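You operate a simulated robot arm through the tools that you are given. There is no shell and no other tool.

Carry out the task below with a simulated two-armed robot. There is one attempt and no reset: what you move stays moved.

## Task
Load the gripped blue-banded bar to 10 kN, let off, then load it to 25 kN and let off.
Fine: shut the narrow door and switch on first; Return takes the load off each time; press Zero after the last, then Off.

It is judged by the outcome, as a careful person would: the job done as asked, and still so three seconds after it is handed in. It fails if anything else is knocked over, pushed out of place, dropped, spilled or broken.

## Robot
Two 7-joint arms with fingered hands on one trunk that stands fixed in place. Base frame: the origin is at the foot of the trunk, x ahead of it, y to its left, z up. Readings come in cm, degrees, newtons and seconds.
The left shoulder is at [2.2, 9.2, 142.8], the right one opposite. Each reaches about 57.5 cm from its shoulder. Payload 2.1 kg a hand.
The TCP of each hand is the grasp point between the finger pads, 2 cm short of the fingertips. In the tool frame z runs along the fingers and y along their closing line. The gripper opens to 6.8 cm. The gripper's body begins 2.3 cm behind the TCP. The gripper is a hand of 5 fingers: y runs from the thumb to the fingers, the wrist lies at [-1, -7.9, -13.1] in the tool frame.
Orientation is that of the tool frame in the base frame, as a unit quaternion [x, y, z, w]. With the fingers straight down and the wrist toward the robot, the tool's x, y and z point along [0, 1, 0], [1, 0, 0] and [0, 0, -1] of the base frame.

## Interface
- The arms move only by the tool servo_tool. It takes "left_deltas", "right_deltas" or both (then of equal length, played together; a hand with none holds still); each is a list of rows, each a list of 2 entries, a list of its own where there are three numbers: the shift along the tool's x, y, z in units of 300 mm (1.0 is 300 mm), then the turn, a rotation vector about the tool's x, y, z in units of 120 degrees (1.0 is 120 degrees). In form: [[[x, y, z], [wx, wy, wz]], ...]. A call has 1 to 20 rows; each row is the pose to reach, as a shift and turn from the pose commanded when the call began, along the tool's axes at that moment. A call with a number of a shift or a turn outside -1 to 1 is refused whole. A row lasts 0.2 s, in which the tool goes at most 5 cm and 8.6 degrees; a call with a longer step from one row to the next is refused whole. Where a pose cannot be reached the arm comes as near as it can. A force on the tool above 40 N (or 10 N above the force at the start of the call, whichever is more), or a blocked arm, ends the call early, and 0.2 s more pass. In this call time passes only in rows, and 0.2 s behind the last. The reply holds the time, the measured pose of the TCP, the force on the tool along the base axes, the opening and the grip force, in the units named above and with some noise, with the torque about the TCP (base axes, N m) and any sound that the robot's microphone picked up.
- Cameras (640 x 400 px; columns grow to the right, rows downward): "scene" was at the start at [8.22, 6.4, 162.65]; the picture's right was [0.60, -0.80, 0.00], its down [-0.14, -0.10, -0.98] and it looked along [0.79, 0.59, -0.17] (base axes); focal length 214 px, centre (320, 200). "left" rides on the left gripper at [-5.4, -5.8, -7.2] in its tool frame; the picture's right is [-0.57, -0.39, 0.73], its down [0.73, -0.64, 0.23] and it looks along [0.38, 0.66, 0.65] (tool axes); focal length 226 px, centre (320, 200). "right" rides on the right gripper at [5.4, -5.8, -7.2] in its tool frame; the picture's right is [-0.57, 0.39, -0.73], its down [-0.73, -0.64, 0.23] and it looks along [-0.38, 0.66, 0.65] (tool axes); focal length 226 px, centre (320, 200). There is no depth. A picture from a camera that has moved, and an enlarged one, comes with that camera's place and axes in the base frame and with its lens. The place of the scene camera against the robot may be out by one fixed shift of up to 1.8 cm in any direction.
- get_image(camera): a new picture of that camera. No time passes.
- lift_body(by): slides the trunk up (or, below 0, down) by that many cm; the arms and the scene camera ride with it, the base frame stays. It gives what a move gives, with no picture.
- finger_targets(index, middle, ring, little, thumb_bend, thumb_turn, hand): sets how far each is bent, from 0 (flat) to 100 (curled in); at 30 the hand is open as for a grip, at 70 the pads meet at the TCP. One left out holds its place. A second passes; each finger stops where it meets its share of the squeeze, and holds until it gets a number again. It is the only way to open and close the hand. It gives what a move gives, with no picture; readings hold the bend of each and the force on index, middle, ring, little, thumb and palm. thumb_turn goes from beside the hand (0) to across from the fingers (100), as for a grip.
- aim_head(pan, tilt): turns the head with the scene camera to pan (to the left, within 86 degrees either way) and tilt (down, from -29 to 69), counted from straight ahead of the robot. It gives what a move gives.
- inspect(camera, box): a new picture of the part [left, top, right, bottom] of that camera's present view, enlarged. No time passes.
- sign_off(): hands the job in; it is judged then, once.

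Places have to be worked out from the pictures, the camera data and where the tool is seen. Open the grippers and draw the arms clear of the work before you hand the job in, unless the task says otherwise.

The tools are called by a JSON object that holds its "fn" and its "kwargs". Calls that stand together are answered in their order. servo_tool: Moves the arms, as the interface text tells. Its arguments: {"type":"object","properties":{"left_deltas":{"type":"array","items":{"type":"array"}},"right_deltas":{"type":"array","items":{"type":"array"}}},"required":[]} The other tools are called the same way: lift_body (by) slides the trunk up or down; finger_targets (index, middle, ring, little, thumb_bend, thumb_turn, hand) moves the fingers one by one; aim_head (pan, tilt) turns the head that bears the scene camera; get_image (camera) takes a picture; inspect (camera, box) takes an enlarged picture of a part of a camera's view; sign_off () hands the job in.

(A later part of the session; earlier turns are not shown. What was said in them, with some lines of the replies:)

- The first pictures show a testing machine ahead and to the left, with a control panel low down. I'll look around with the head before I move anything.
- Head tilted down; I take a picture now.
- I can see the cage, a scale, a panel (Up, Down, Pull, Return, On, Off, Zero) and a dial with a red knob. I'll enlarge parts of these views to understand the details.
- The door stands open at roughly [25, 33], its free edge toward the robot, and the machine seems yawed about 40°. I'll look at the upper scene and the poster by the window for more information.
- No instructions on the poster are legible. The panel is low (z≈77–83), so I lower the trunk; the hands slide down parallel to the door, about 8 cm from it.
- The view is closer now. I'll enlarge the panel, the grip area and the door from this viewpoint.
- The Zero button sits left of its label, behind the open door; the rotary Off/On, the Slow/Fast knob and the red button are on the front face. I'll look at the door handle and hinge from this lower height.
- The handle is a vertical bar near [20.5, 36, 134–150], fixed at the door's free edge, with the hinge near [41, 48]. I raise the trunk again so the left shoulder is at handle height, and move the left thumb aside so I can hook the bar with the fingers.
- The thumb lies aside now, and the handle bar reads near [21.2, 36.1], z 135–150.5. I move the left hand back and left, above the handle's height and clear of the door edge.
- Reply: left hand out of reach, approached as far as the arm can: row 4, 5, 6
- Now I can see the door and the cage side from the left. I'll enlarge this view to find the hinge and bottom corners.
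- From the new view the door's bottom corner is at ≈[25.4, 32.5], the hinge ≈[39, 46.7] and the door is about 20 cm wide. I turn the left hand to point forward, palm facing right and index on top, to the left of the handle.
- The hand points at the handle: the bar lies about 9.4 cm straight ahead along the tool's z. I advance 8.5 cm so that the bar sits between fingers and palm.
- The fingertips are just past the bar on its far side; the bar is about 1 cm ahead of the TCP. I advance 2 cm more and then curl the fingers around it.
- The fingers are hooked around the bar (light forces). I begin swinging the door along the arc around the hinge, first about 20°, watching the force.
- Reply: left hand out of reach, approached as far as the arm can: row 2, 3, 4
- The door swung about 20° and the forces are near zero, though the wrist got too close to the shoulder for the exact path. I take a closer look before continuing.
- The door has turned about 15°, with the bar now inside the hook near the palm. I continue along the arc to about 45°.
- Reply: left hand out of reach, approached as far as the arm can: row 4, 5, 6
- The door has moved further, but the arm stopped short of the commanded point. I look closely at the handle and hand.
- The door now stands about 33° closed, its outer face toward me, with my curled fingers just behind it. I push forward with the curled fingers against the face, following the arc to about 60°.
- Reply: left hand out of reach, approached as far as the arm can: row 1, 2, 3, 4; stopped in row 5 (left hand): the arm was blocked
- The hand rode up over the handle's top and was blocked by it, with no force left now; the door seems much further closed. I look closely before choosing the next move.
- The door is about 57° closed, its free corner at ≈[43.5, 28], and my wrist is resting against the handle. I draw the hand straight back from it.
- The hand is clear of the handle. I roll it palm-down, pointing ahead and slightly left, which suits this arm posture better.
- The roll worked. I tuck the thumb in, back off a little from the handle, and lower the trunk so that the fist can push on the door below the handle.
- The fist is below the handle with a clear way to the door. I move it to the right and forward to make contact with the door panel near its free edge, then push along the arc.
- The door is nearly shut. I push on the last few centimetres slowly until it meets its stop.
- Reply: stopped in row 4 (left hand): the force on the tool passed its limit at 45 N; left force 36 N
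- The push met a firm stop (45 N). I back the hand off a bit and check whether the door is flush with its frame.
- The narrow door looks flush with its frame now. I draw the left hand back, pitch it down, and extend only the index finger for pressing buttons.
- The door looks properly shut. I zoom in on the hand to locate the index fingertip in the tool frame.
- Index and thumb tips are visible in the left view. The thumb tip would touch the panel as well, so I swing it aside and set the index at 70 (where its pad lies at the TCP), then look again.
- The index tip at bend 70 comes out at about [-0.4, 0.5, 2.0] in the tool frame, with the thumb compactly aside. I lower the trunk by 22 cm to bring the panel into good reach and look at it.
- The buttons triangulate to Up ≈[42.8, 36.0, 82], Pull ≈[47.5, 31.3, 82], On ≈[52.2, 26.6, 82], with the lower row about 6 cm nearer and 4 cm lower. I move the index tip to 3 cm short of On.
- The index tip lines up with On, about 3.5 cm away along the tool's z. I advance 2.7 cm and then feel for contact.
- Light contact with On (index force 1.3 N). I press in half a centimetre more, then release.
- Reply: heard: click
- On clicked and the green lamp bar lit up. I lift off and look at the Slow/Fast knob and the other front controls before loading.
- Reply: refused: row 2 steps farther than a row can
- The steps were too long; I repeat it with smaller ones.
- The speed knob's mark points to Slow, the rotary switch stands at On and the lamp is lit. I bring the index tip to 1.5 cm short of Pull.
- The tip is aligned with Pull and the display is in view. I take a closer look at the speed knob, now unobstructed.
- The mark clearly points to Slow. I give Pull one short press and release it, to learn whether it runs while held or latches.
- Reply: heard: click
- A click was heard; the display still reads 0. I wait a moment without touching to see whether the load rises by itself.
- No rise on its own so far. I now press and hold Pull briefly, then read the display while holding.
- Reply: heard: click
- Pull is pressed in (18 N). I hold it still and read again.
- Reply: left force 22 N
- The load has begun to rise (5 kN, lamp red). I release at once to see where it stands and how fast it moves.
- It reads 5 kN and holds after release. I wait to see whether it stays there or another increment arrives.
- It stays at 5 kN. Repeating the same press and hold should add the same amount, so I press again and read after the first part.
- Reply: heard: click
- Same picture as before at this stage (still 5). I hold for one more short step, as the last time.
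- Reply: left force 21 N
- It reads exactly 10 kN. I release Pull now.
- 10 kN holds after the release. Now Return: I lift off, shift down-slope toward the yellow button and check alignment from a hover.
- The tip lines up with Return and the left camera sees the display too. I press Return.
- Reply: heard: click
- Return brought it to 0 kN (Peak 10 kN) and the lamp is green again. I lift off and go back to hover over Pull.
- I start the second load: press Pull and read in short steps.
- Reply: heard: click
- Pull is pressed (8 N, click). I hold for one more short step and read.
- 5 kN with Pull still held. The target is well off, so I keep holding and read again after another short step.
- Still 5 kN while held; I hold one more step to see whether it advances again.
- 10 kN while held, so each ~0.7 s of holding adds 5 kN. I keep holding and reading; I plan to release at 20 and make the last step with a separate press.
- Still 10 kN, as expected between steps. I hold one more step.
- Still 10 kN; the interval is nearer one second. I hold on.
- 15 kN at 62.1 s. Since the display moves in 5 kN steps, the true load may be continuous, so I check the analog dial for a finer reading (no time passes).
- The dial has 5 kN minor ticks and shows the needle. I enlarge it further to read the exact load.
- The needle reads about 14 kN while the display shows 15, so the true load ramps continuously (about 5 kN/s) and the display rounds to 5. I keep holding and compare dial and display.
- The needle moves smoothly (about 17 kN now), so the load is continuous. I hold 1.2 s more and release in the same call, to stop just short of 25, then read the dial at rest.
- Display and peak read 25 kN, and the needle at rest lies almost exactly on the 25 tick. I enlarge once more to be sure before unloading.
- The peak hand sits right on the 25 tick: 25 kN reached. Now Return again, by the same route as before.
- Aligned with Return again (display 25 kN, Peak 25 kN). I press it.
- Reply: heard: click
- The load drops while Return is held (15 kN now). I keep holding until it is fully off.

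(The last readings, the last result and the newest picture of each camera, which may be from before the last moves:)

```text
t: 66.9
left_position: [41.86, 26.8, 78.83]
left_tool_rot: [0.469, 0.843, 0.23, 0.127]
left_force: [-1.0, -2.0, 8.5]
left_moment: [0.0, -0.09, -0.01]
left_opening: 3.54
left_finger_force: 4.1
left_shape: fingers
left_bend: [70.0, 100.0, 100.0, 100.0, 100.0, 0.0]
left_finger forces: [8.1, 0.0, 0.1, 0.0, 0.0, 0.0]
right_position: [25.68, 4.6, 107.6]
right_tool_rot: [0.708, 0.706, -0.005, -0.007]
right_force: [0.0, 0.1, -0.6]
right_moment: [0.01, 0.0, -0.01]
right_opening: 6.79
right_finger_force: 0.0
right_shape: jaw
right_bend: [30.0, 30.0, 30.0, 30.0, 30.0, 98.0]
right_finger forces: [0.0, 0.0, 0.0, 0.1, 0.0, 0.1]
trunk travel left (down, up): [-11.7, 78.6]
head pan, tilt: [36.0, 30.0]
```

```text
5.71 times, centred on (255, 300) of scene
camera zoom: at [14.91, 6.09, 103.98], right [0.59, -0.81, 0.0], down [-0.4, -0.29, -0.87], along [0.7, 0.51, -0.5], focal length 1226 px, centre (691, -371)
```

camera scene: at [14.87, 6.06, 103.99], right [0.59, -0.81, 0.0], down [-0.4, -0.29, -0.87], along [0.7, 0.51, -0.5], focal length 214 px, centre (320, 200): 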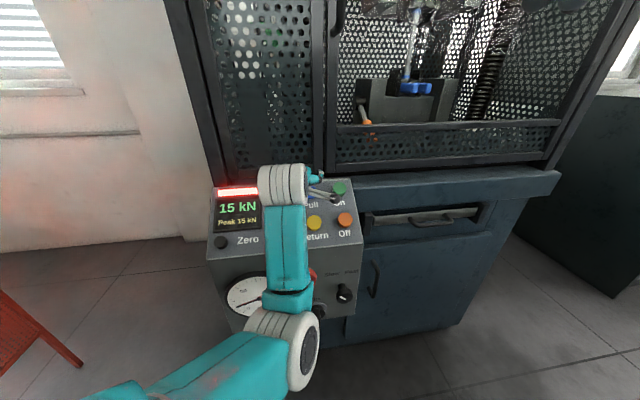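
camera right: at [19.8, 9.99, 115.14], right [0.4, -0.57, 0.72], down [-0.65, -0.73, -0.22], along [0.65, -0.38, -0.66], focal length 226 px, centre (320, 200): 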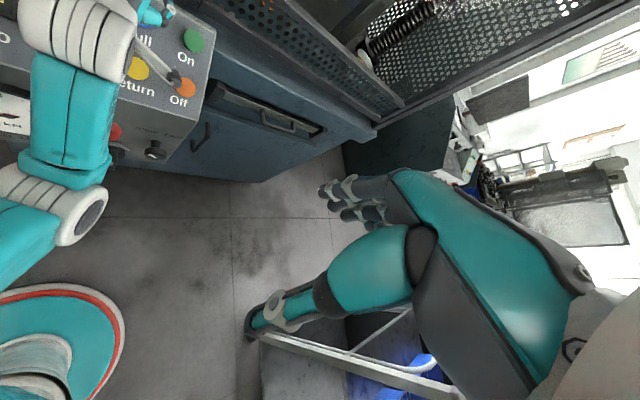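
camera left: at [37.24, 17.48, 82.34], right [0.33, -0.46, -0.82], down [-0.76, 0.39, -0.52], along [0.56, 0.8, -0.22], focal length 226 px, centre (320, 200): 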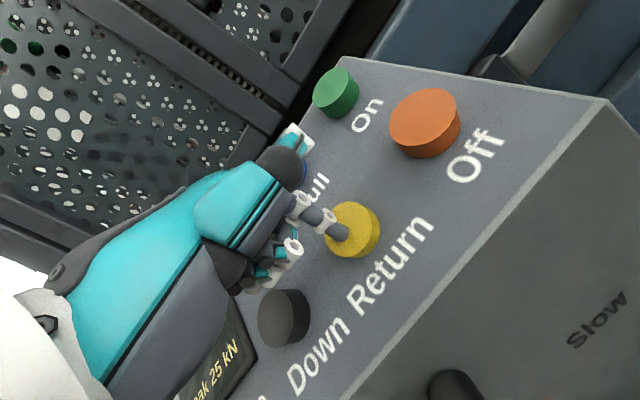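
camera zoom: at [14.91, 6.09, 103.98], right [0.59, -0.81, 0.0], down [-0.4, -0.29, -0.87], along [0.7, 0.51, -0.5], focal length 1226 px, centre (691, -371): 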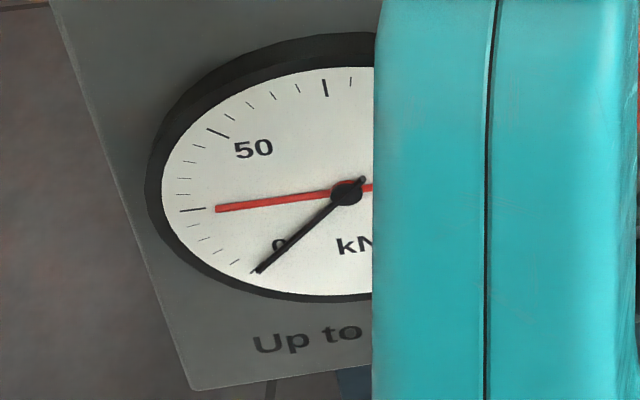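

Fully unloaded: display 0, black needle at 0, peak hand at 25. I lift off Return, raise the trunk a little for easier folding of the arm, and move left above the Zero button.

{"fn": "servo_tool", "kwargs": {"left_deltas": [[[0, 0, -0.08], [0, 0, 0]], [[0, 0, -0.2], [0, 0, 0]]]}}

{"fn": "lift_body", "kwargs": {"by": 10}}

{"fn": "get_image", "kwargs": {"camera": "left"}}

{"fn": "get_image", "kwargs": {"camera": "scene"}}

```text
t: 67.5
left_position: [39.15, 25.22, 84.05]
left_tool_rot: [0.469, 0.844, 0.229, 0.126]
left_force: [0.1, -0.1, 0.4]
left_moment: [-0.02, -0.01, 0.01]
left_opening: 3.51
left_finger_force: 0.0
left_shape: fingers
left_bend: [70.0, 100.0, 100.0, 100.0, 100.0, 0.0]
left_finger forces: [0.0, 0.1, 0.0, 0.0, 0.1, 0.0]
right_position: [25.66, 4.67, 107.69]
right_tool_rot: [0.707, 0.707, -0.006, -0.007]
right_force: [-0.1, 0.6, 0.3]
right_moment: [-0.02, -0.03, 0.03]
right_opening: 6.78
right_finger_force: 0.0
right_shape: jaw
right_bend: [30.0, 30.0, 30.0, 30.0, 30.0, 98.0]
right_finger forces: [0.1, 0.1, 0.1, 0.0, 0.1, 0.0]
trunk travel left (down, up): [-11.7, 78.6]
head pan, tilt: [36.0, 30.0]
```

```text
t: 68.8
left_position: [39.29, 25.16, 93.98]
left_tool_rot: [0.469, 0.844, 0.23, 0.127]
left_force: [-0.4, -0.3, 0.2]
left_moment: [0.03, 0.02, 0.0]
left_opening: 3.53
left_finger_force: 0.0
left_shape: fingers
left_bend: [70.0, 100.0, 100.0, 100.0, 100.0, 0.0]
left_finger forces: [0.1, 0.0, 0.1, 0.1, 0.0, 0.0]
right_position: [25.67, 4.69, 117.63]
right_tool_rot: [0.708, 0.707, -0.005, -0.006]
right_force: [0.0, 0.2, -0.3]
right_moment: [0.01, -0.02, 0.04]
right_opening: 6.77
right_finger_force: 0.2
right_shape: jaw
right_bend: [30.0, 30.0, 30.0, 30.0, 30.0, 98.0]
right_finger forces: [0.0, 0.1, 0.0, 0.0, 0.0, 0.0]
trunk travel left (down, up): [-21.7, 68.6]
head pan, tilt: [36.0, 30.0]
```

```text
taken
camera left: at [34.75, 15.99, 97.35], right [0.33, -0.46, -0.82], down [-0.76, 0.39, -0.52], along [0.56, 0.8, -0.22], focal length 226 px, centre (320, 200)
```

left: 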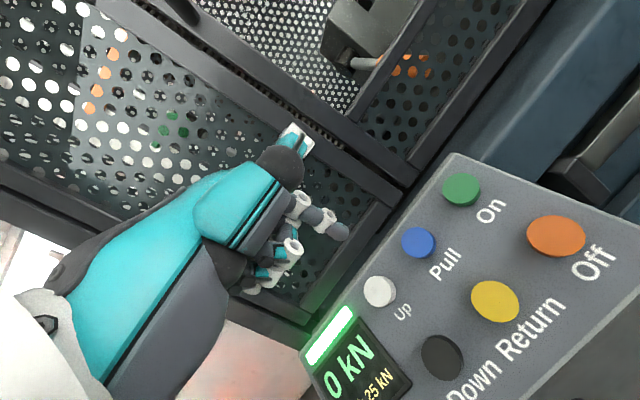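

```text
taken
camera scene: at [12.71, 6.14, 114.15], right [0.59, -0.81, 0.0], down [-0.4, -0.29, -0.87], along [0.7, 0.51, -0.5], focal length 214 px, centre (320, 200)
```

scene: 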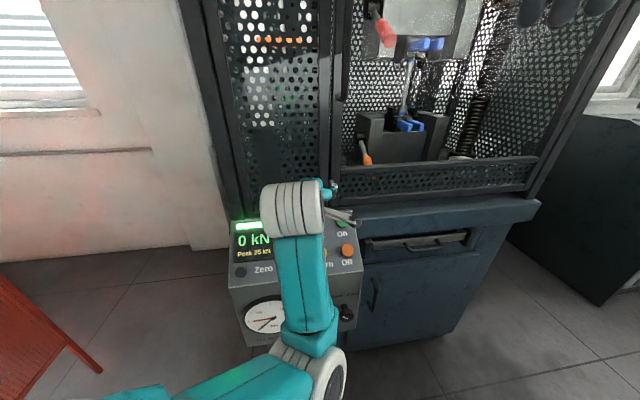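

Zero should be near [29.3, 38.8, 77.5]. I move the hand left with a small yaw, ending about 4 cm above it.

{"fn": "servo_tool", "kwargs": {"left_deltas": [[[0.12, -0.03, 0.0], [0, -0.014, 0.024]], [[0.24, -0.08, 0.02], [0, -0.028, 0.048]], [[0.36, -0.14, 0.06], [0, -0.042, 0.072]], [[0.46, -0.2, 0.12], [0, -0.056, 0.096]], [[0.55, -0.27, 0.2], [0, -0.07, 0.12]], [[0.613, -0.32, 0.261], [0, -0.084, 0.144]]]}}

{"fn": "get_image", "kwargs": {"camera": "left"}}

{"fn": "get_image", "kwargs": {"camera": "scene"}}

```text
t: 70.2
left_position: [25.83, 38.65, 82.42]
left_tool_rot: [0.607, 0.75, 0.204, 0.165]
left_force: [0.3, 0.3, -0.2]
left_moment: [-0.02, -0.06, 0.01]
left_opening: 3.52
left_finger_force: 0.0
left_shape: fingers
left_bend: [70.0, 100.0, 100.0, 100.0, 100.0, 0.0]
left_finger forces: [0.0, 0.1, 0.1, 0.0, 0.1, 0.1]
right_position: [25.62, 4.74, 117.72]
right_tool_rot: [0.707, 0.707, -0.006, -0.007]
right_force: [-0.3, 0.4, 0.1]
right_moment: [0.04, 0.01, 0.01]
right_opening: 6.77
right_finger_force: 0.0
right_shape: jaw
right_bend: [30.0, 30.0, 30.0, 30.0, 30.0, 98.0]
right_finger forces: [0.1, 0.0, 0.0, 0.1, 0.0, 0.0]
trunk travel left (down, up): [-21.7, 68.6]
head pan, tilt: [36.0, 30.0]
```

```text
taken
camera left: at [18.39, 31.49, 85.75], right [0.15, -0.55, -0.82], down [-0.58, 0.63, -0.52], along [0.8, 0.56, -0.22], focal length 226 px, centre (320, 200)
```

left: 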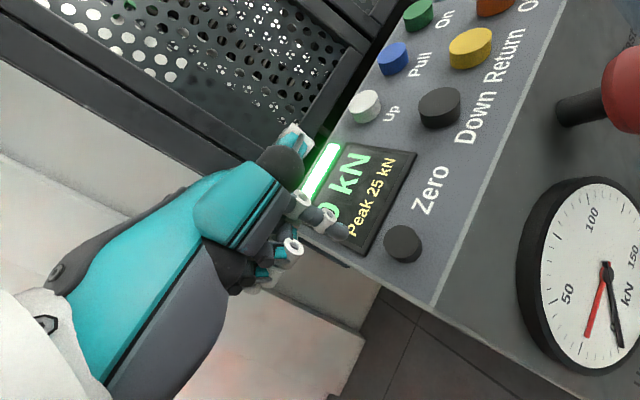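

```text
taken
camera scene: at [12.69, 6.14, 114.16], right [0.59, -0.81, 0.0], down [-0.4, -0.29, -0.87], along [0.7, 0.51, -0.5], focal length 214 px, centre (320, 200)
```

scene: 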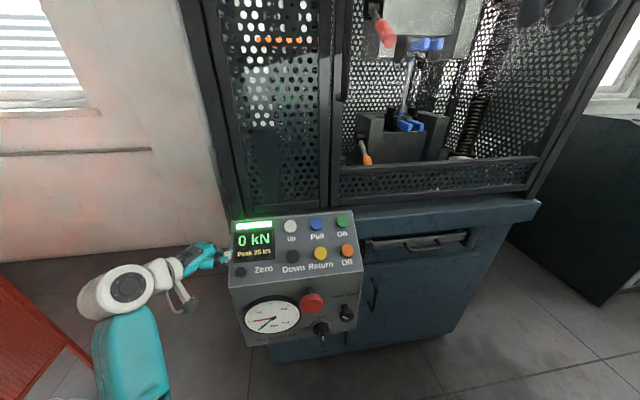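

The whole panel is visible and the tip is aligned with Zero, about 4.9 cm away along the tool's z. I approach to just short of contact.

{"fn": "servo_tool", "kwargs": {"left_deltas": [[[0, 0, 0.06], [0, 0, 0]], [[0, 0, 0.11], [0, 0, 0]], [[0, 0, 0.14], [0, 0, 0]]]}}

{"fn": "get_image", "kwargs": {"camera": "left"}}

```text
t: 71.0
left_position: [27.88, 39.02, 78.81]
left_tool_rot: [0.608, 0.749, 0.204, 0.165]
left_force: [0.1, -0.7, -0.2]
left_moment: [-0.02, 0.01, -0.01]
left_opening: 3.53
left_finger_force: 0.0
left_shape: fingers
left_bend: [70.0, 100.0, 100.0, 100.0, 100.0, 0.0]
left_finger forces: [0.1, 0.0, 0.1, 0.1, 0.0, 0.1]
right_position: [25.65, 4.6, 117.59]
right_tool_rot: [0.707, 0.707, -0.006, -0.007]
right_force: [0.5, 0.1, -0.6]
right_moment: [0.0, 0.03, 0.02]
right_opening: 6.76
right_finger_force: 0.1
right_shape: jaw
right_bend: [30.0, 30.0, 30.0, 30.0, 30.0, 98.0]
right_finger forces: [0.0, 0.0, 0.0, 0.1, 0.1, 0.0]
trunk travel left (down, up): [-21.7, 68.6]
head pan, tilt: [36.0, 30.0]
```

```text
taken
camera left: at [20.54, 31.88, 82.16], right [0.15, -0.54, -0.82], down [-0.58, 0.63, -0.52], along [0.8, 0.56, -0.22], focal length 226 px, centre (320, 200)
```

left: 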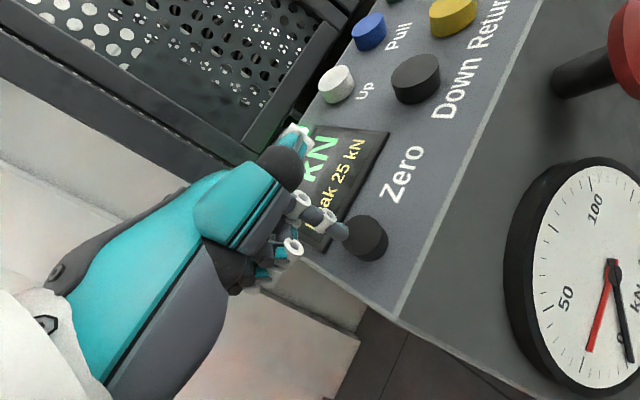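

Almost there; I advance in small steps until the button clicks.

{"fn": "servo_tool", "kwargs": {"left_deltas": [[[0, 0, 0.03], [0, 0, 0]], [[0, 0, 0.045], [0, 0, 0]]]}}

{"fn": "get_image", "kwargs": {"camera": "left"}}

{"fn": "inspect", "kwargs": {"camera": "scene", "box": [200, 200, 380, 350]}}

```text
t: 71.6
left_position: [28.57, 39.14, 77.86]
left_tool_rot: [0.607, 0.749, 0.208, 0.165]
left_force: [-4.8, -6.6, 24.1]
left_moment: [-0.04, -0.21, -0.07]
left_opening: 3.57
left_finger_force: 11.9
left_shape: fingers
left_bend: [72.0, 100.0, 100.0, 100.0, 100.0, 0.0]
left_finger forces: [24.4, 0.1, 0.1, 0.0, 0.0, 0.1]
right_position: [25.34, 4.44, 117.7]
right_tool_rot: [0.708, 0.706, -0.004, -0.007]
right_force: [-0.3, 0.3, -0.6]
right_moment: [0.03, 0.0, 0.0]
right_opening: 6.74
right_finger_force: 0.1
right_shape: jaw
right_bend: [30.0, 30.0, 30.0, 30.0, 30.0, 98.0]
right_finger forces: [0.0, 0.0, 0.1, 0.0, 0.0, 0.0]
trunk travel left (down, up): [-21.7, 68.6]
head pan, tilt: [36.0, 30.0]
heard: click
```

```text
taken
camera left: at [21.11, 31.88, 81.19], right [0.15, -0.54, -0.83], down [-0.58, 0.63, -0.52], along [0.8, 0.56, -0.22], focal length 226 px, centre (320, 200)
```

left: 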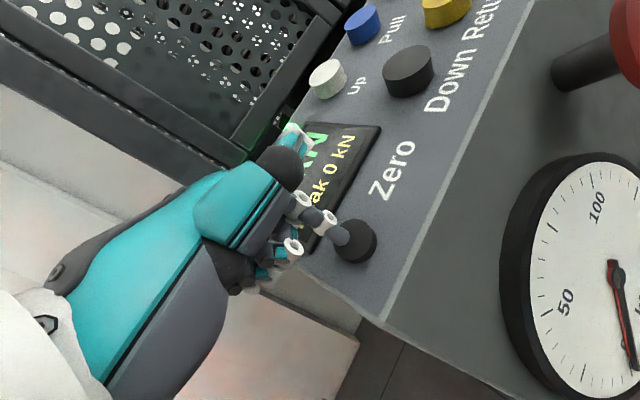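

```text
2.67 times, centred on (290, 275) of scene
camera zoom: at [12.52, 5.94, 114.22], right [0.59, -0.81, 0.0], down [-0.4, -0.29, -0.87], along [0.7, 0.51, -0.5], focal length 572 px, centre (400, 0)
```

zoom: 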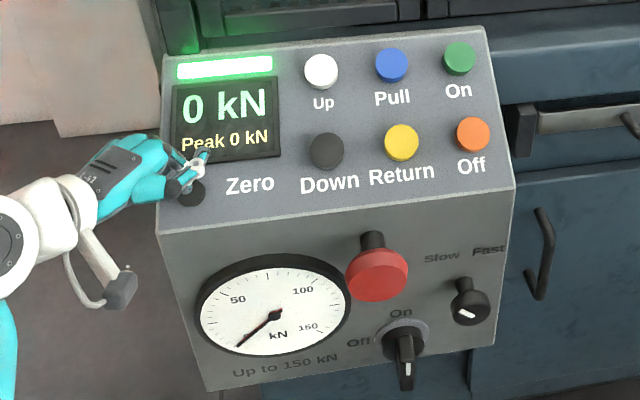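

Zero cleared the peak (Peak 0 kN, red hand back at 0). I lift off and carry the hand over to hover above Off.

{"fn": "servo_tool", "kwargs": {"left_deltas": [[[0, 0, -0.06], [0, 0, 0]], [[0, 0, -0.18], [0, 0, 0]], [[0, 0, -0.3], [0, 0, 0]]]}}

{"fn": "servo_tool", "kwargs": {"left_deltas": [[[-0.083, 0.083, -0.05], [0, 0.0105, -0.018]], [[-0.183, 0.167, -0.05], [0, 0.021, -0.036]], [[-0.283, 0.243, -0.017], [0, 0.0316, -0.0539]], [[-0.383, 0.307, 0.05], [0, 0.0421, -0.0718]], [[-0.483, 0.357, 0.133], [0, 0.0527, -0.0898]], [[-0.583, 0.393, 0.233], [0, 0.0632, -0.1078]], [[-0.667, 0.42, 0.323], [0, 0.0738, -0.1257]], [[-0.7, 0.427, 0.363], [0, 0.0843, -0.1437]]]}}

{"fn": "get_image", "kwargs": {"camera": "left"}}

{"fn": "get_image", "kwargs": {"camera": "scene"}}

```text
t: 72.4
left_position: [24.07, 38.24, 85.31]
left_tool_rot: [0.608, 0.75, 0.204, 0.165]
left_force: [-1.0, 0.0, -1.1]
left_moment: [-0.05, -0.04, -0.01]
left_opening: 3.5
left_finger_force: 0.1
left_shape: fingers
left_bend: [70.0, 100.0, 100.0, 100.0, 100.0, 0.0]
left_finger forces: [0.1, 0.0, 0.0, 0.0, 0.1, 0.0]
right_position: [25.6, 4.65, 117.74]
right_tool_rot: [0.708, 0.706, -0.006, -0.006]
right_force: [0.4, -1.0, -0.2]
right_moment: [0.03, -0.01, -0.01]
right_opening: 6.75
right_finger_force: 0.0
right_shape: jaw
right_bend: [30.0, 30.0, 30.0, 30.0, 30.0, 98.0]
right_finger forces: [0.0, 0.0, 0.1, 0.0, 0.0, 0.0]
trunk travel left (down, up): [-21.7, 68.6]
head pan, tilt: [36.0, 30.0]
```

```text
t: 74.2
left_position: [44.81, 21.15, 82.51]
left_tool_rot: [0.468, 0.844, 0.231, 0.126]
left_force: [0.5, -0.2, 0.4]
left_moment: [0.01, 0.0, -0.01]
left_opening: 3.55
left_finger_force: 0.1
left_shape: fingers
left_bend: [70.0, 100.0, 100.0, 100.0, 100.0, 0.0]
left_finger forces: [0.0, 0.0, 0.0, 0.0, 0.0, 0.0]
right_position: [25.58, 4.68, 117.68]
right_tool_rot: [0.708, 0.706, -0.005, -0.007]
right_force: [0.5, 0.0, 0.0]
right_moment: [-0.03, -0.01, 0.01]
right_opening: 6.76
right_finger_force: 0.1
right_shape: jaw
right_bend: [30.0, 30.0, 30.0, 30.0, 30.0, 98.0]
right_finger forces: [0.1, 0.1, 0.0, 0.0, 0.1, 0.0]
trunk travel left (down, up): [-21.7, 68.6]
head pan, tilt: [36.0, 30.0]
```

```text
taken
camera left: at [40.23, 11.8, 85.82], right [0.33, -0.46, -0.83], down [-0.76, 0.39, -0.52], along [0.56, 0.8, -0.22], focal length 226 px, centre (320, 200)
```

left: 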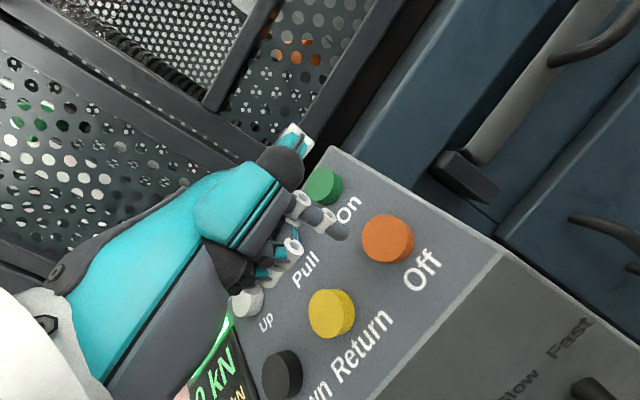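

```text
taken
camera scene: at [12.7, 6.14, 114.15], right [0.59, -0.81, 0.0], down [-0.4, -0.29, -0.87], along [0.7, 0.51, -0.5], focal length 214 px, centre (320, 200)
```

scene: 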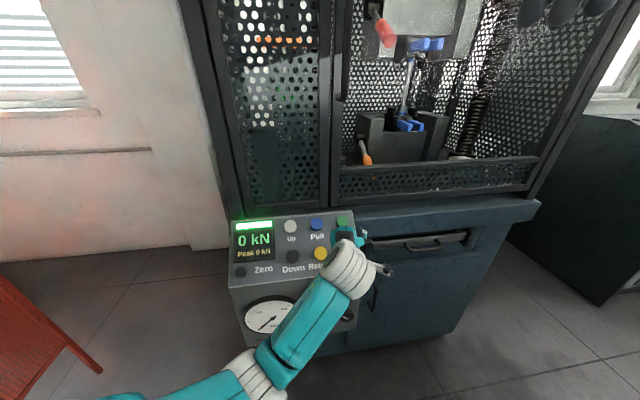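

The tip is aligned with Off, about 3.4 cm away. I press it.

{"fn": "servo_tool", "kwargs": {"left_deltas": [[[0, 0, 0.05], [0, 0, 0]], [[0, 0, 0.095], [0, 0, 0]], [[0, 0, 0.12], [0, 0, 0]], [[0, 0, 0.132], [0, 0, 0]]]}}

{"fn": "get_image", "kwargs": {"camera": "left"}}

{"fn": "inspect", "kwargs": {"camera": "scene", "box": [200, 200, 380, 350]}}

```text
t: 75.2
left_position: [46.37, 22.17, 79.05]
left_tool_rot: [0.468, 0.844, 0.23, 0.126]
left_force: [0.6, -1.1, 3.4]
left_moment: [0.01, -0.04, -0.01]
left_opening: 3.52
left_finger_force: 0.6
left_shape: fingers
left_bend: [70.0, 100.0, 100.0, 100.0, 100.0, 0.0]
left_finger forces: [2.8, 0.0, 0.0, 0.0, 0.1, 0.0]
right_position: [25.52, 4.66, 117.68]
right_tool_rot: [0.708, 0.706, -0.005, -0.007]
right_force: [0.4, 0.1, 0.1]
right_moment: [0.02, -0.04, 0.0]
right_opening: 6.75
right_finger_force: 0.0
right_shape: jaw
right_bend: [30.0, 30.0, 30.0, 30.0, 30.0, 98.0]
right_finger forces: [0.0, 0.1, 0.0, 0.0, 0.0, 0.1]
trunk travel left (down, up): [-21.7, 68.6]
head pan, tilt: [36.0, 30.0]
heard: click
```

```text
taken
camera left: at [41.87, 12.89, 82.38], right [0.33, -0.46, -0.82], down [-0.76, 0.39, -0.52], along [0.56, 0.8, -0.22], focal length 226 px, centre (320, 200)
```

left: 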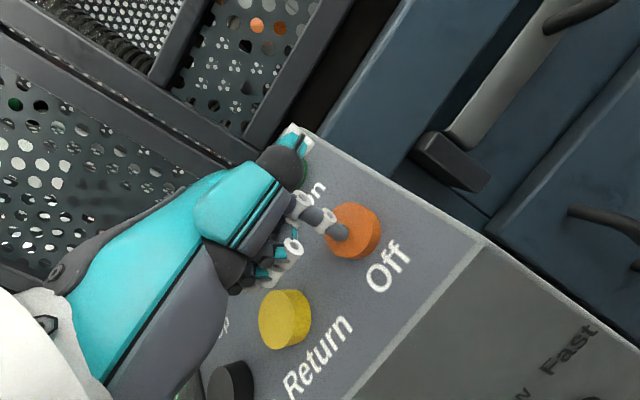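

```text
2.67 times, centred on (290, 275) of scene
camera zoom: at [12.67, 6.12, 114.16], right [0.59, -0.81, 0.0], down [-0.4, -0.29, -0.87], along [0.7, 0.51, -0.5], focal length 572 px, centre (400, 0)
```

zoom: 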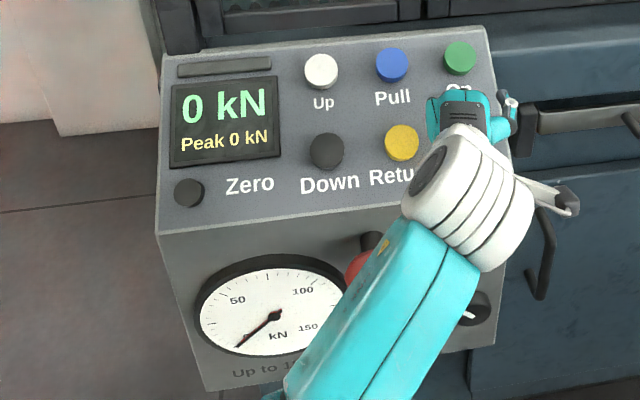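

Off clicked and the lamp went out; the display reads 0/Peak 0 as it did at the start. I lift off and draw the left arm back from the machine.

{"fn": "servo_tool", "kwargs": {"left_deltas": [[[0, 0, -0.05], [0, 0, 0]], [[0, 0, -0.17], [0, 0, 0]], [[0, 0, -0.3], [0, 0, 0]], [[0, 0, -0.43], [0, 0, 0]], [[0, -0.03, -0.55], [0, 0, 0]], [[0, -0.1, -0.65], [0, 0, 0]]]}}

{"fn": "finger_targets", "kwargs": {"hand": "left", "index": 30, "middle": 30, "ring": 30, "little": 30, "thumb_bend": 30}}

{"fn": "get_image", "kwargs": {"camera": "scene"}}

{"fn": "get_image", "kwargs": {"camera": "left"}}

```text
t: 76.6
left_position: [35.66, 15.58, 94.32]
left_tool_rot: [0.469, 0.844, 0.229, 0.125]
left_force: [0.4, 0.1, 0.9]
left_moment: [0.01, -0.01, 0.02]
left_opening: 3.5
left_finger_force: 0.1
left_shape: fingers
left_bend: [70.0, 100.0, 100.0, 100.0, 100.0, 0.0]
left_finger forces: [0.1, 0.0, 0.1, 0.1, 0.1, 0.1]
right_position: [25.72, 4.63, 117.66]
right_tool_rot: [0.708, 0.706, -0.006, -0.006]
right_force: [0.2, -0.2, -0.3]
right_moment: [0.03, -0.04, 0.0]
right_opening: 6.77
right_finger_force: 0.0
right_shape: jaw
right_bend: [30.0, 30.0, 30.0, 30.0, 30.0, 98.0]
right_finger forces: [0.1, 0.1, 0.0, 0.1, 0.1, 0.1]
trunk travel left (down, up): [-21.7, 68.6]
head pan, tilt: [36.0, 30.0]
```

```text
t: 77.6
left_position: [35.85, 15.68, 94.18]
left_tool_rot: [0.468, 0.844, 0.23, 0.126]
left_force: [0.7, 1.0, 0.4]
left_moment: [0.0, -0.02, 0.03]
left_opening: 8.84
left_finger_force: 0.0
left_shape: fingers
left_bend: [30.0, 30.0, 30.0, 30.0, 30.0, 0.0]
left_finger forces: [0.0, 0.0, 0.1, 0.0, 0.0, 0.0]
right_position: [25.76, 4.61, 117.66]
right_tool_rot: [0.708, 0.706, -0.005, -0.007]
right_force: [0.0, -0.5, -0.2]
right_moment: [0.0, 0.0, 0.03]
right_opening: 6.77
right_finger_force: 0.0
right_shape: jaw
right_bend: [30.0, 30.0, 30.0, 30.0, 30.0, 98.0]
right_finger forces: [0.0, 0.0, 0.0, 0.0, 0.0, 0.0]
trunk travel left (down, up): [-21.7, 68.6]
head pan, tilt: [36.0, 30.0]
```

```text
taken
camera scene: at [12.7, 6.14, 114.16], right [0.59, -0.81, 0.0], down [-0.4, -0.29, -0.87], along [0.7, 0.51, -0.5], focal length 214 px, centre (320, 200)
```

scene: 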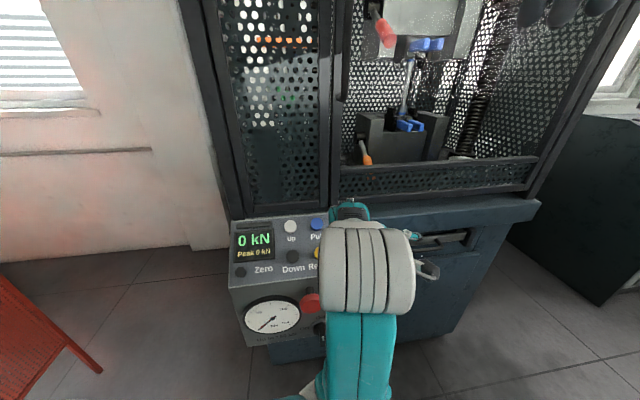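

```text
taken
camera left: at [31.29, 6.4, 97.61], right [0.33, -0.46, -0.82], down [-0.76, 0.39, -0.52], along [0.56, 0.8, -0.22], focal length 226 px, centre (320, 200)
```

left: 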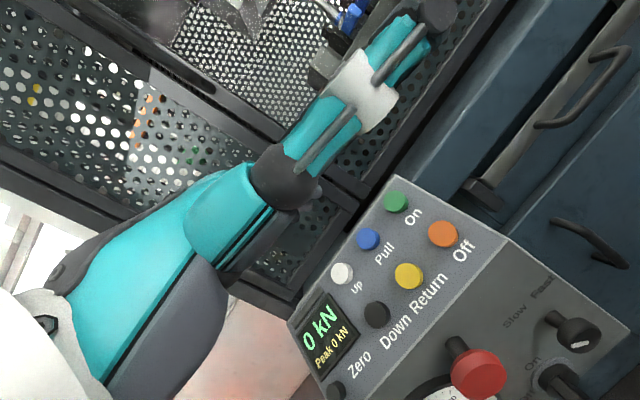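

The machine is off and the bar is intact. I raise the trunk to bring both hands well clear and check the door once more.

{"fn": "lift_body", "kwargs": {"by": 25}}

{"fn": "aim_head", "kwargs": {"pan": 40, "tilt": 15}}

{"fn": "get_image", "kwargs": {"camera": "scene"}}

{"fn": "get_image", "kwargs": {"camera": "left"}}

```text
t: 80.2
left_position: [35.81, 15.62, 119.41]
left_tool_rot: [0.467, 0.844, 0.231, 0.126]
left_force: [0.9, -0.9, 0.4]
left_moment: [0.01, -0.02, -0.05]
left_opening: 8.86
left_finger_force: 0.0
left_shape: fingers
left_bend: [30.0, 30.0, 30.0, 30.0, 30.0, 0.0]
left_finger forces: [0.0, 0.0, 0.1, 0.0, 0.0, 0.0]
right_position: [25.68, 4.62, 142.71]
right_tool_rot: [0.708, 0.707, -0.005, -0.006]
right_force: [-0.7, 0.7, -0.1]
right_moment: [-0.01, 0.01, 0.0]
right_opening: 6.78
right_finger_force: 0.1
right_shape: jaw
right_bend: [30.0, 30.0, 30.0, 30.0, 30.0, 98.0]
right_finger forces: [0.0, 0.0, 0.1, 0.1, 0.0, 0.1]
trunk travel left (down, up): [-46.7, 43.6]
head pan, tilt: [36.0, 30.0]
```

```text
t: 81.0
left_position: [35.82, 15.56, 119.37]
left_tool_rot: [0.469, 0.843, 0.23, 0.126]
left_force: [-0.5, -0.2, -0.1]
left_moment: [0.03, -0.02, 0.03]
left_opening: 8.84
left_finger_force: 0.1
left_shape: fingers
left_bend: [30.0, 30.0, 30.0, 30.0, 30.0, 0.0]
left_finger forces: [0.1, 0.0, 0.0, 0.0, 0.1, 0.0]
right_position: [25.78, 4.68, 142.74]
right_tool_rot: [0.707, 0.707, -0.005, -0.007]
right_force: [-0.4, -0.2, 0.5]
right_moment: [-0.02, -0.01, 0.01]
right_opening: 6.75
right_finger_force: 0.1
right_shape: jaw
right_bend: [30.0, 30.0, 30.0, 30.0, 30.0, 98.0]
right_finger forces: [0.1, 0.0, 0.1, 0.0, 0.1, 0.1]
trunk travel left (down, up): [-46.7, 43.6]
head pan, tilt: [40.0, 15.0]
```

```text
taken
camera scene: at [9.0, 6.82, 141.78], right [0.64, -0.77, 0.0], down [-0.2, -0.17, -0.97], along [0.74, 0.62, -0.26], focal length 214 px, centre (320, 200)
```

scene: 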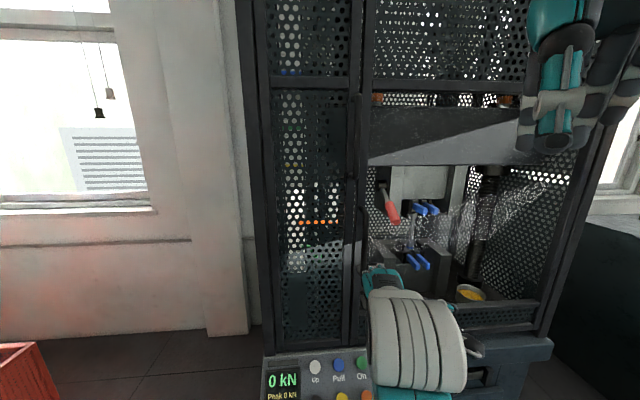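

```text
taken
camera left: at [31.32, 6.29, 122.68], right [0.33, -0.46, -0.82], down [-0.76, 0.39, -0.52], along [0.56, 0.8, -0.22], focal length 226 px, centre (320, 200)
```

left: 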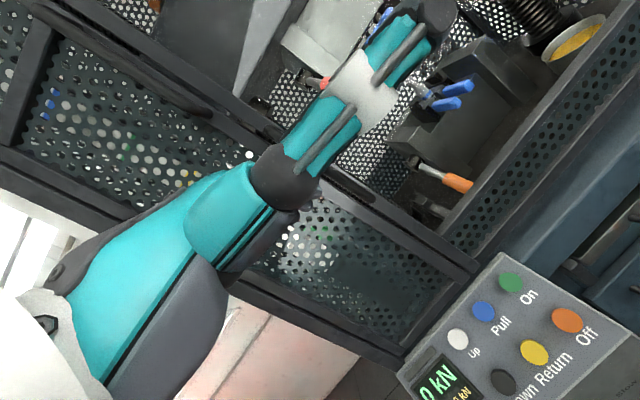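

The door is flush and shut, the machine is off at 0 kN with the peak cleared, the bar is whole, and both hands are open and clear. I hand the job in.

{"fn": "sign_off", "kwargs": {}}

```text
The job is handed in.
```

I loaded the blue-banded bar to 10 kN and let it off, then loaded it to 25 kN and let it off. The job has been handed in.

- **Door and power:** I shut the narrow door, then pressed On; the lamp turned green.
- **10 kN load:** The display and the peak both read 10 kN, and Return brought it back to 0. The display only moves in 5 kN steps. I estimate the true peak at about 10.2 kN, within roughly half a kN, because I didn't read the analog dial closely on this load.
- **25 kN load:** The display and the peak both read 25 kN, and the dial's peak hand sat on the 25 mark. I held Return until the display and the needle were back at 0.
- **Finish:** Zero cleared the peak, then Off put the lamp out. The display still shows 0 kN, as it did before I switched on.

The bar is unbroken, and I saw nothing else knocked or moved. While closing the door, my left hand rode up over the handle once and was blocked there. I backed it off and finished pushing the door shut below the handle.
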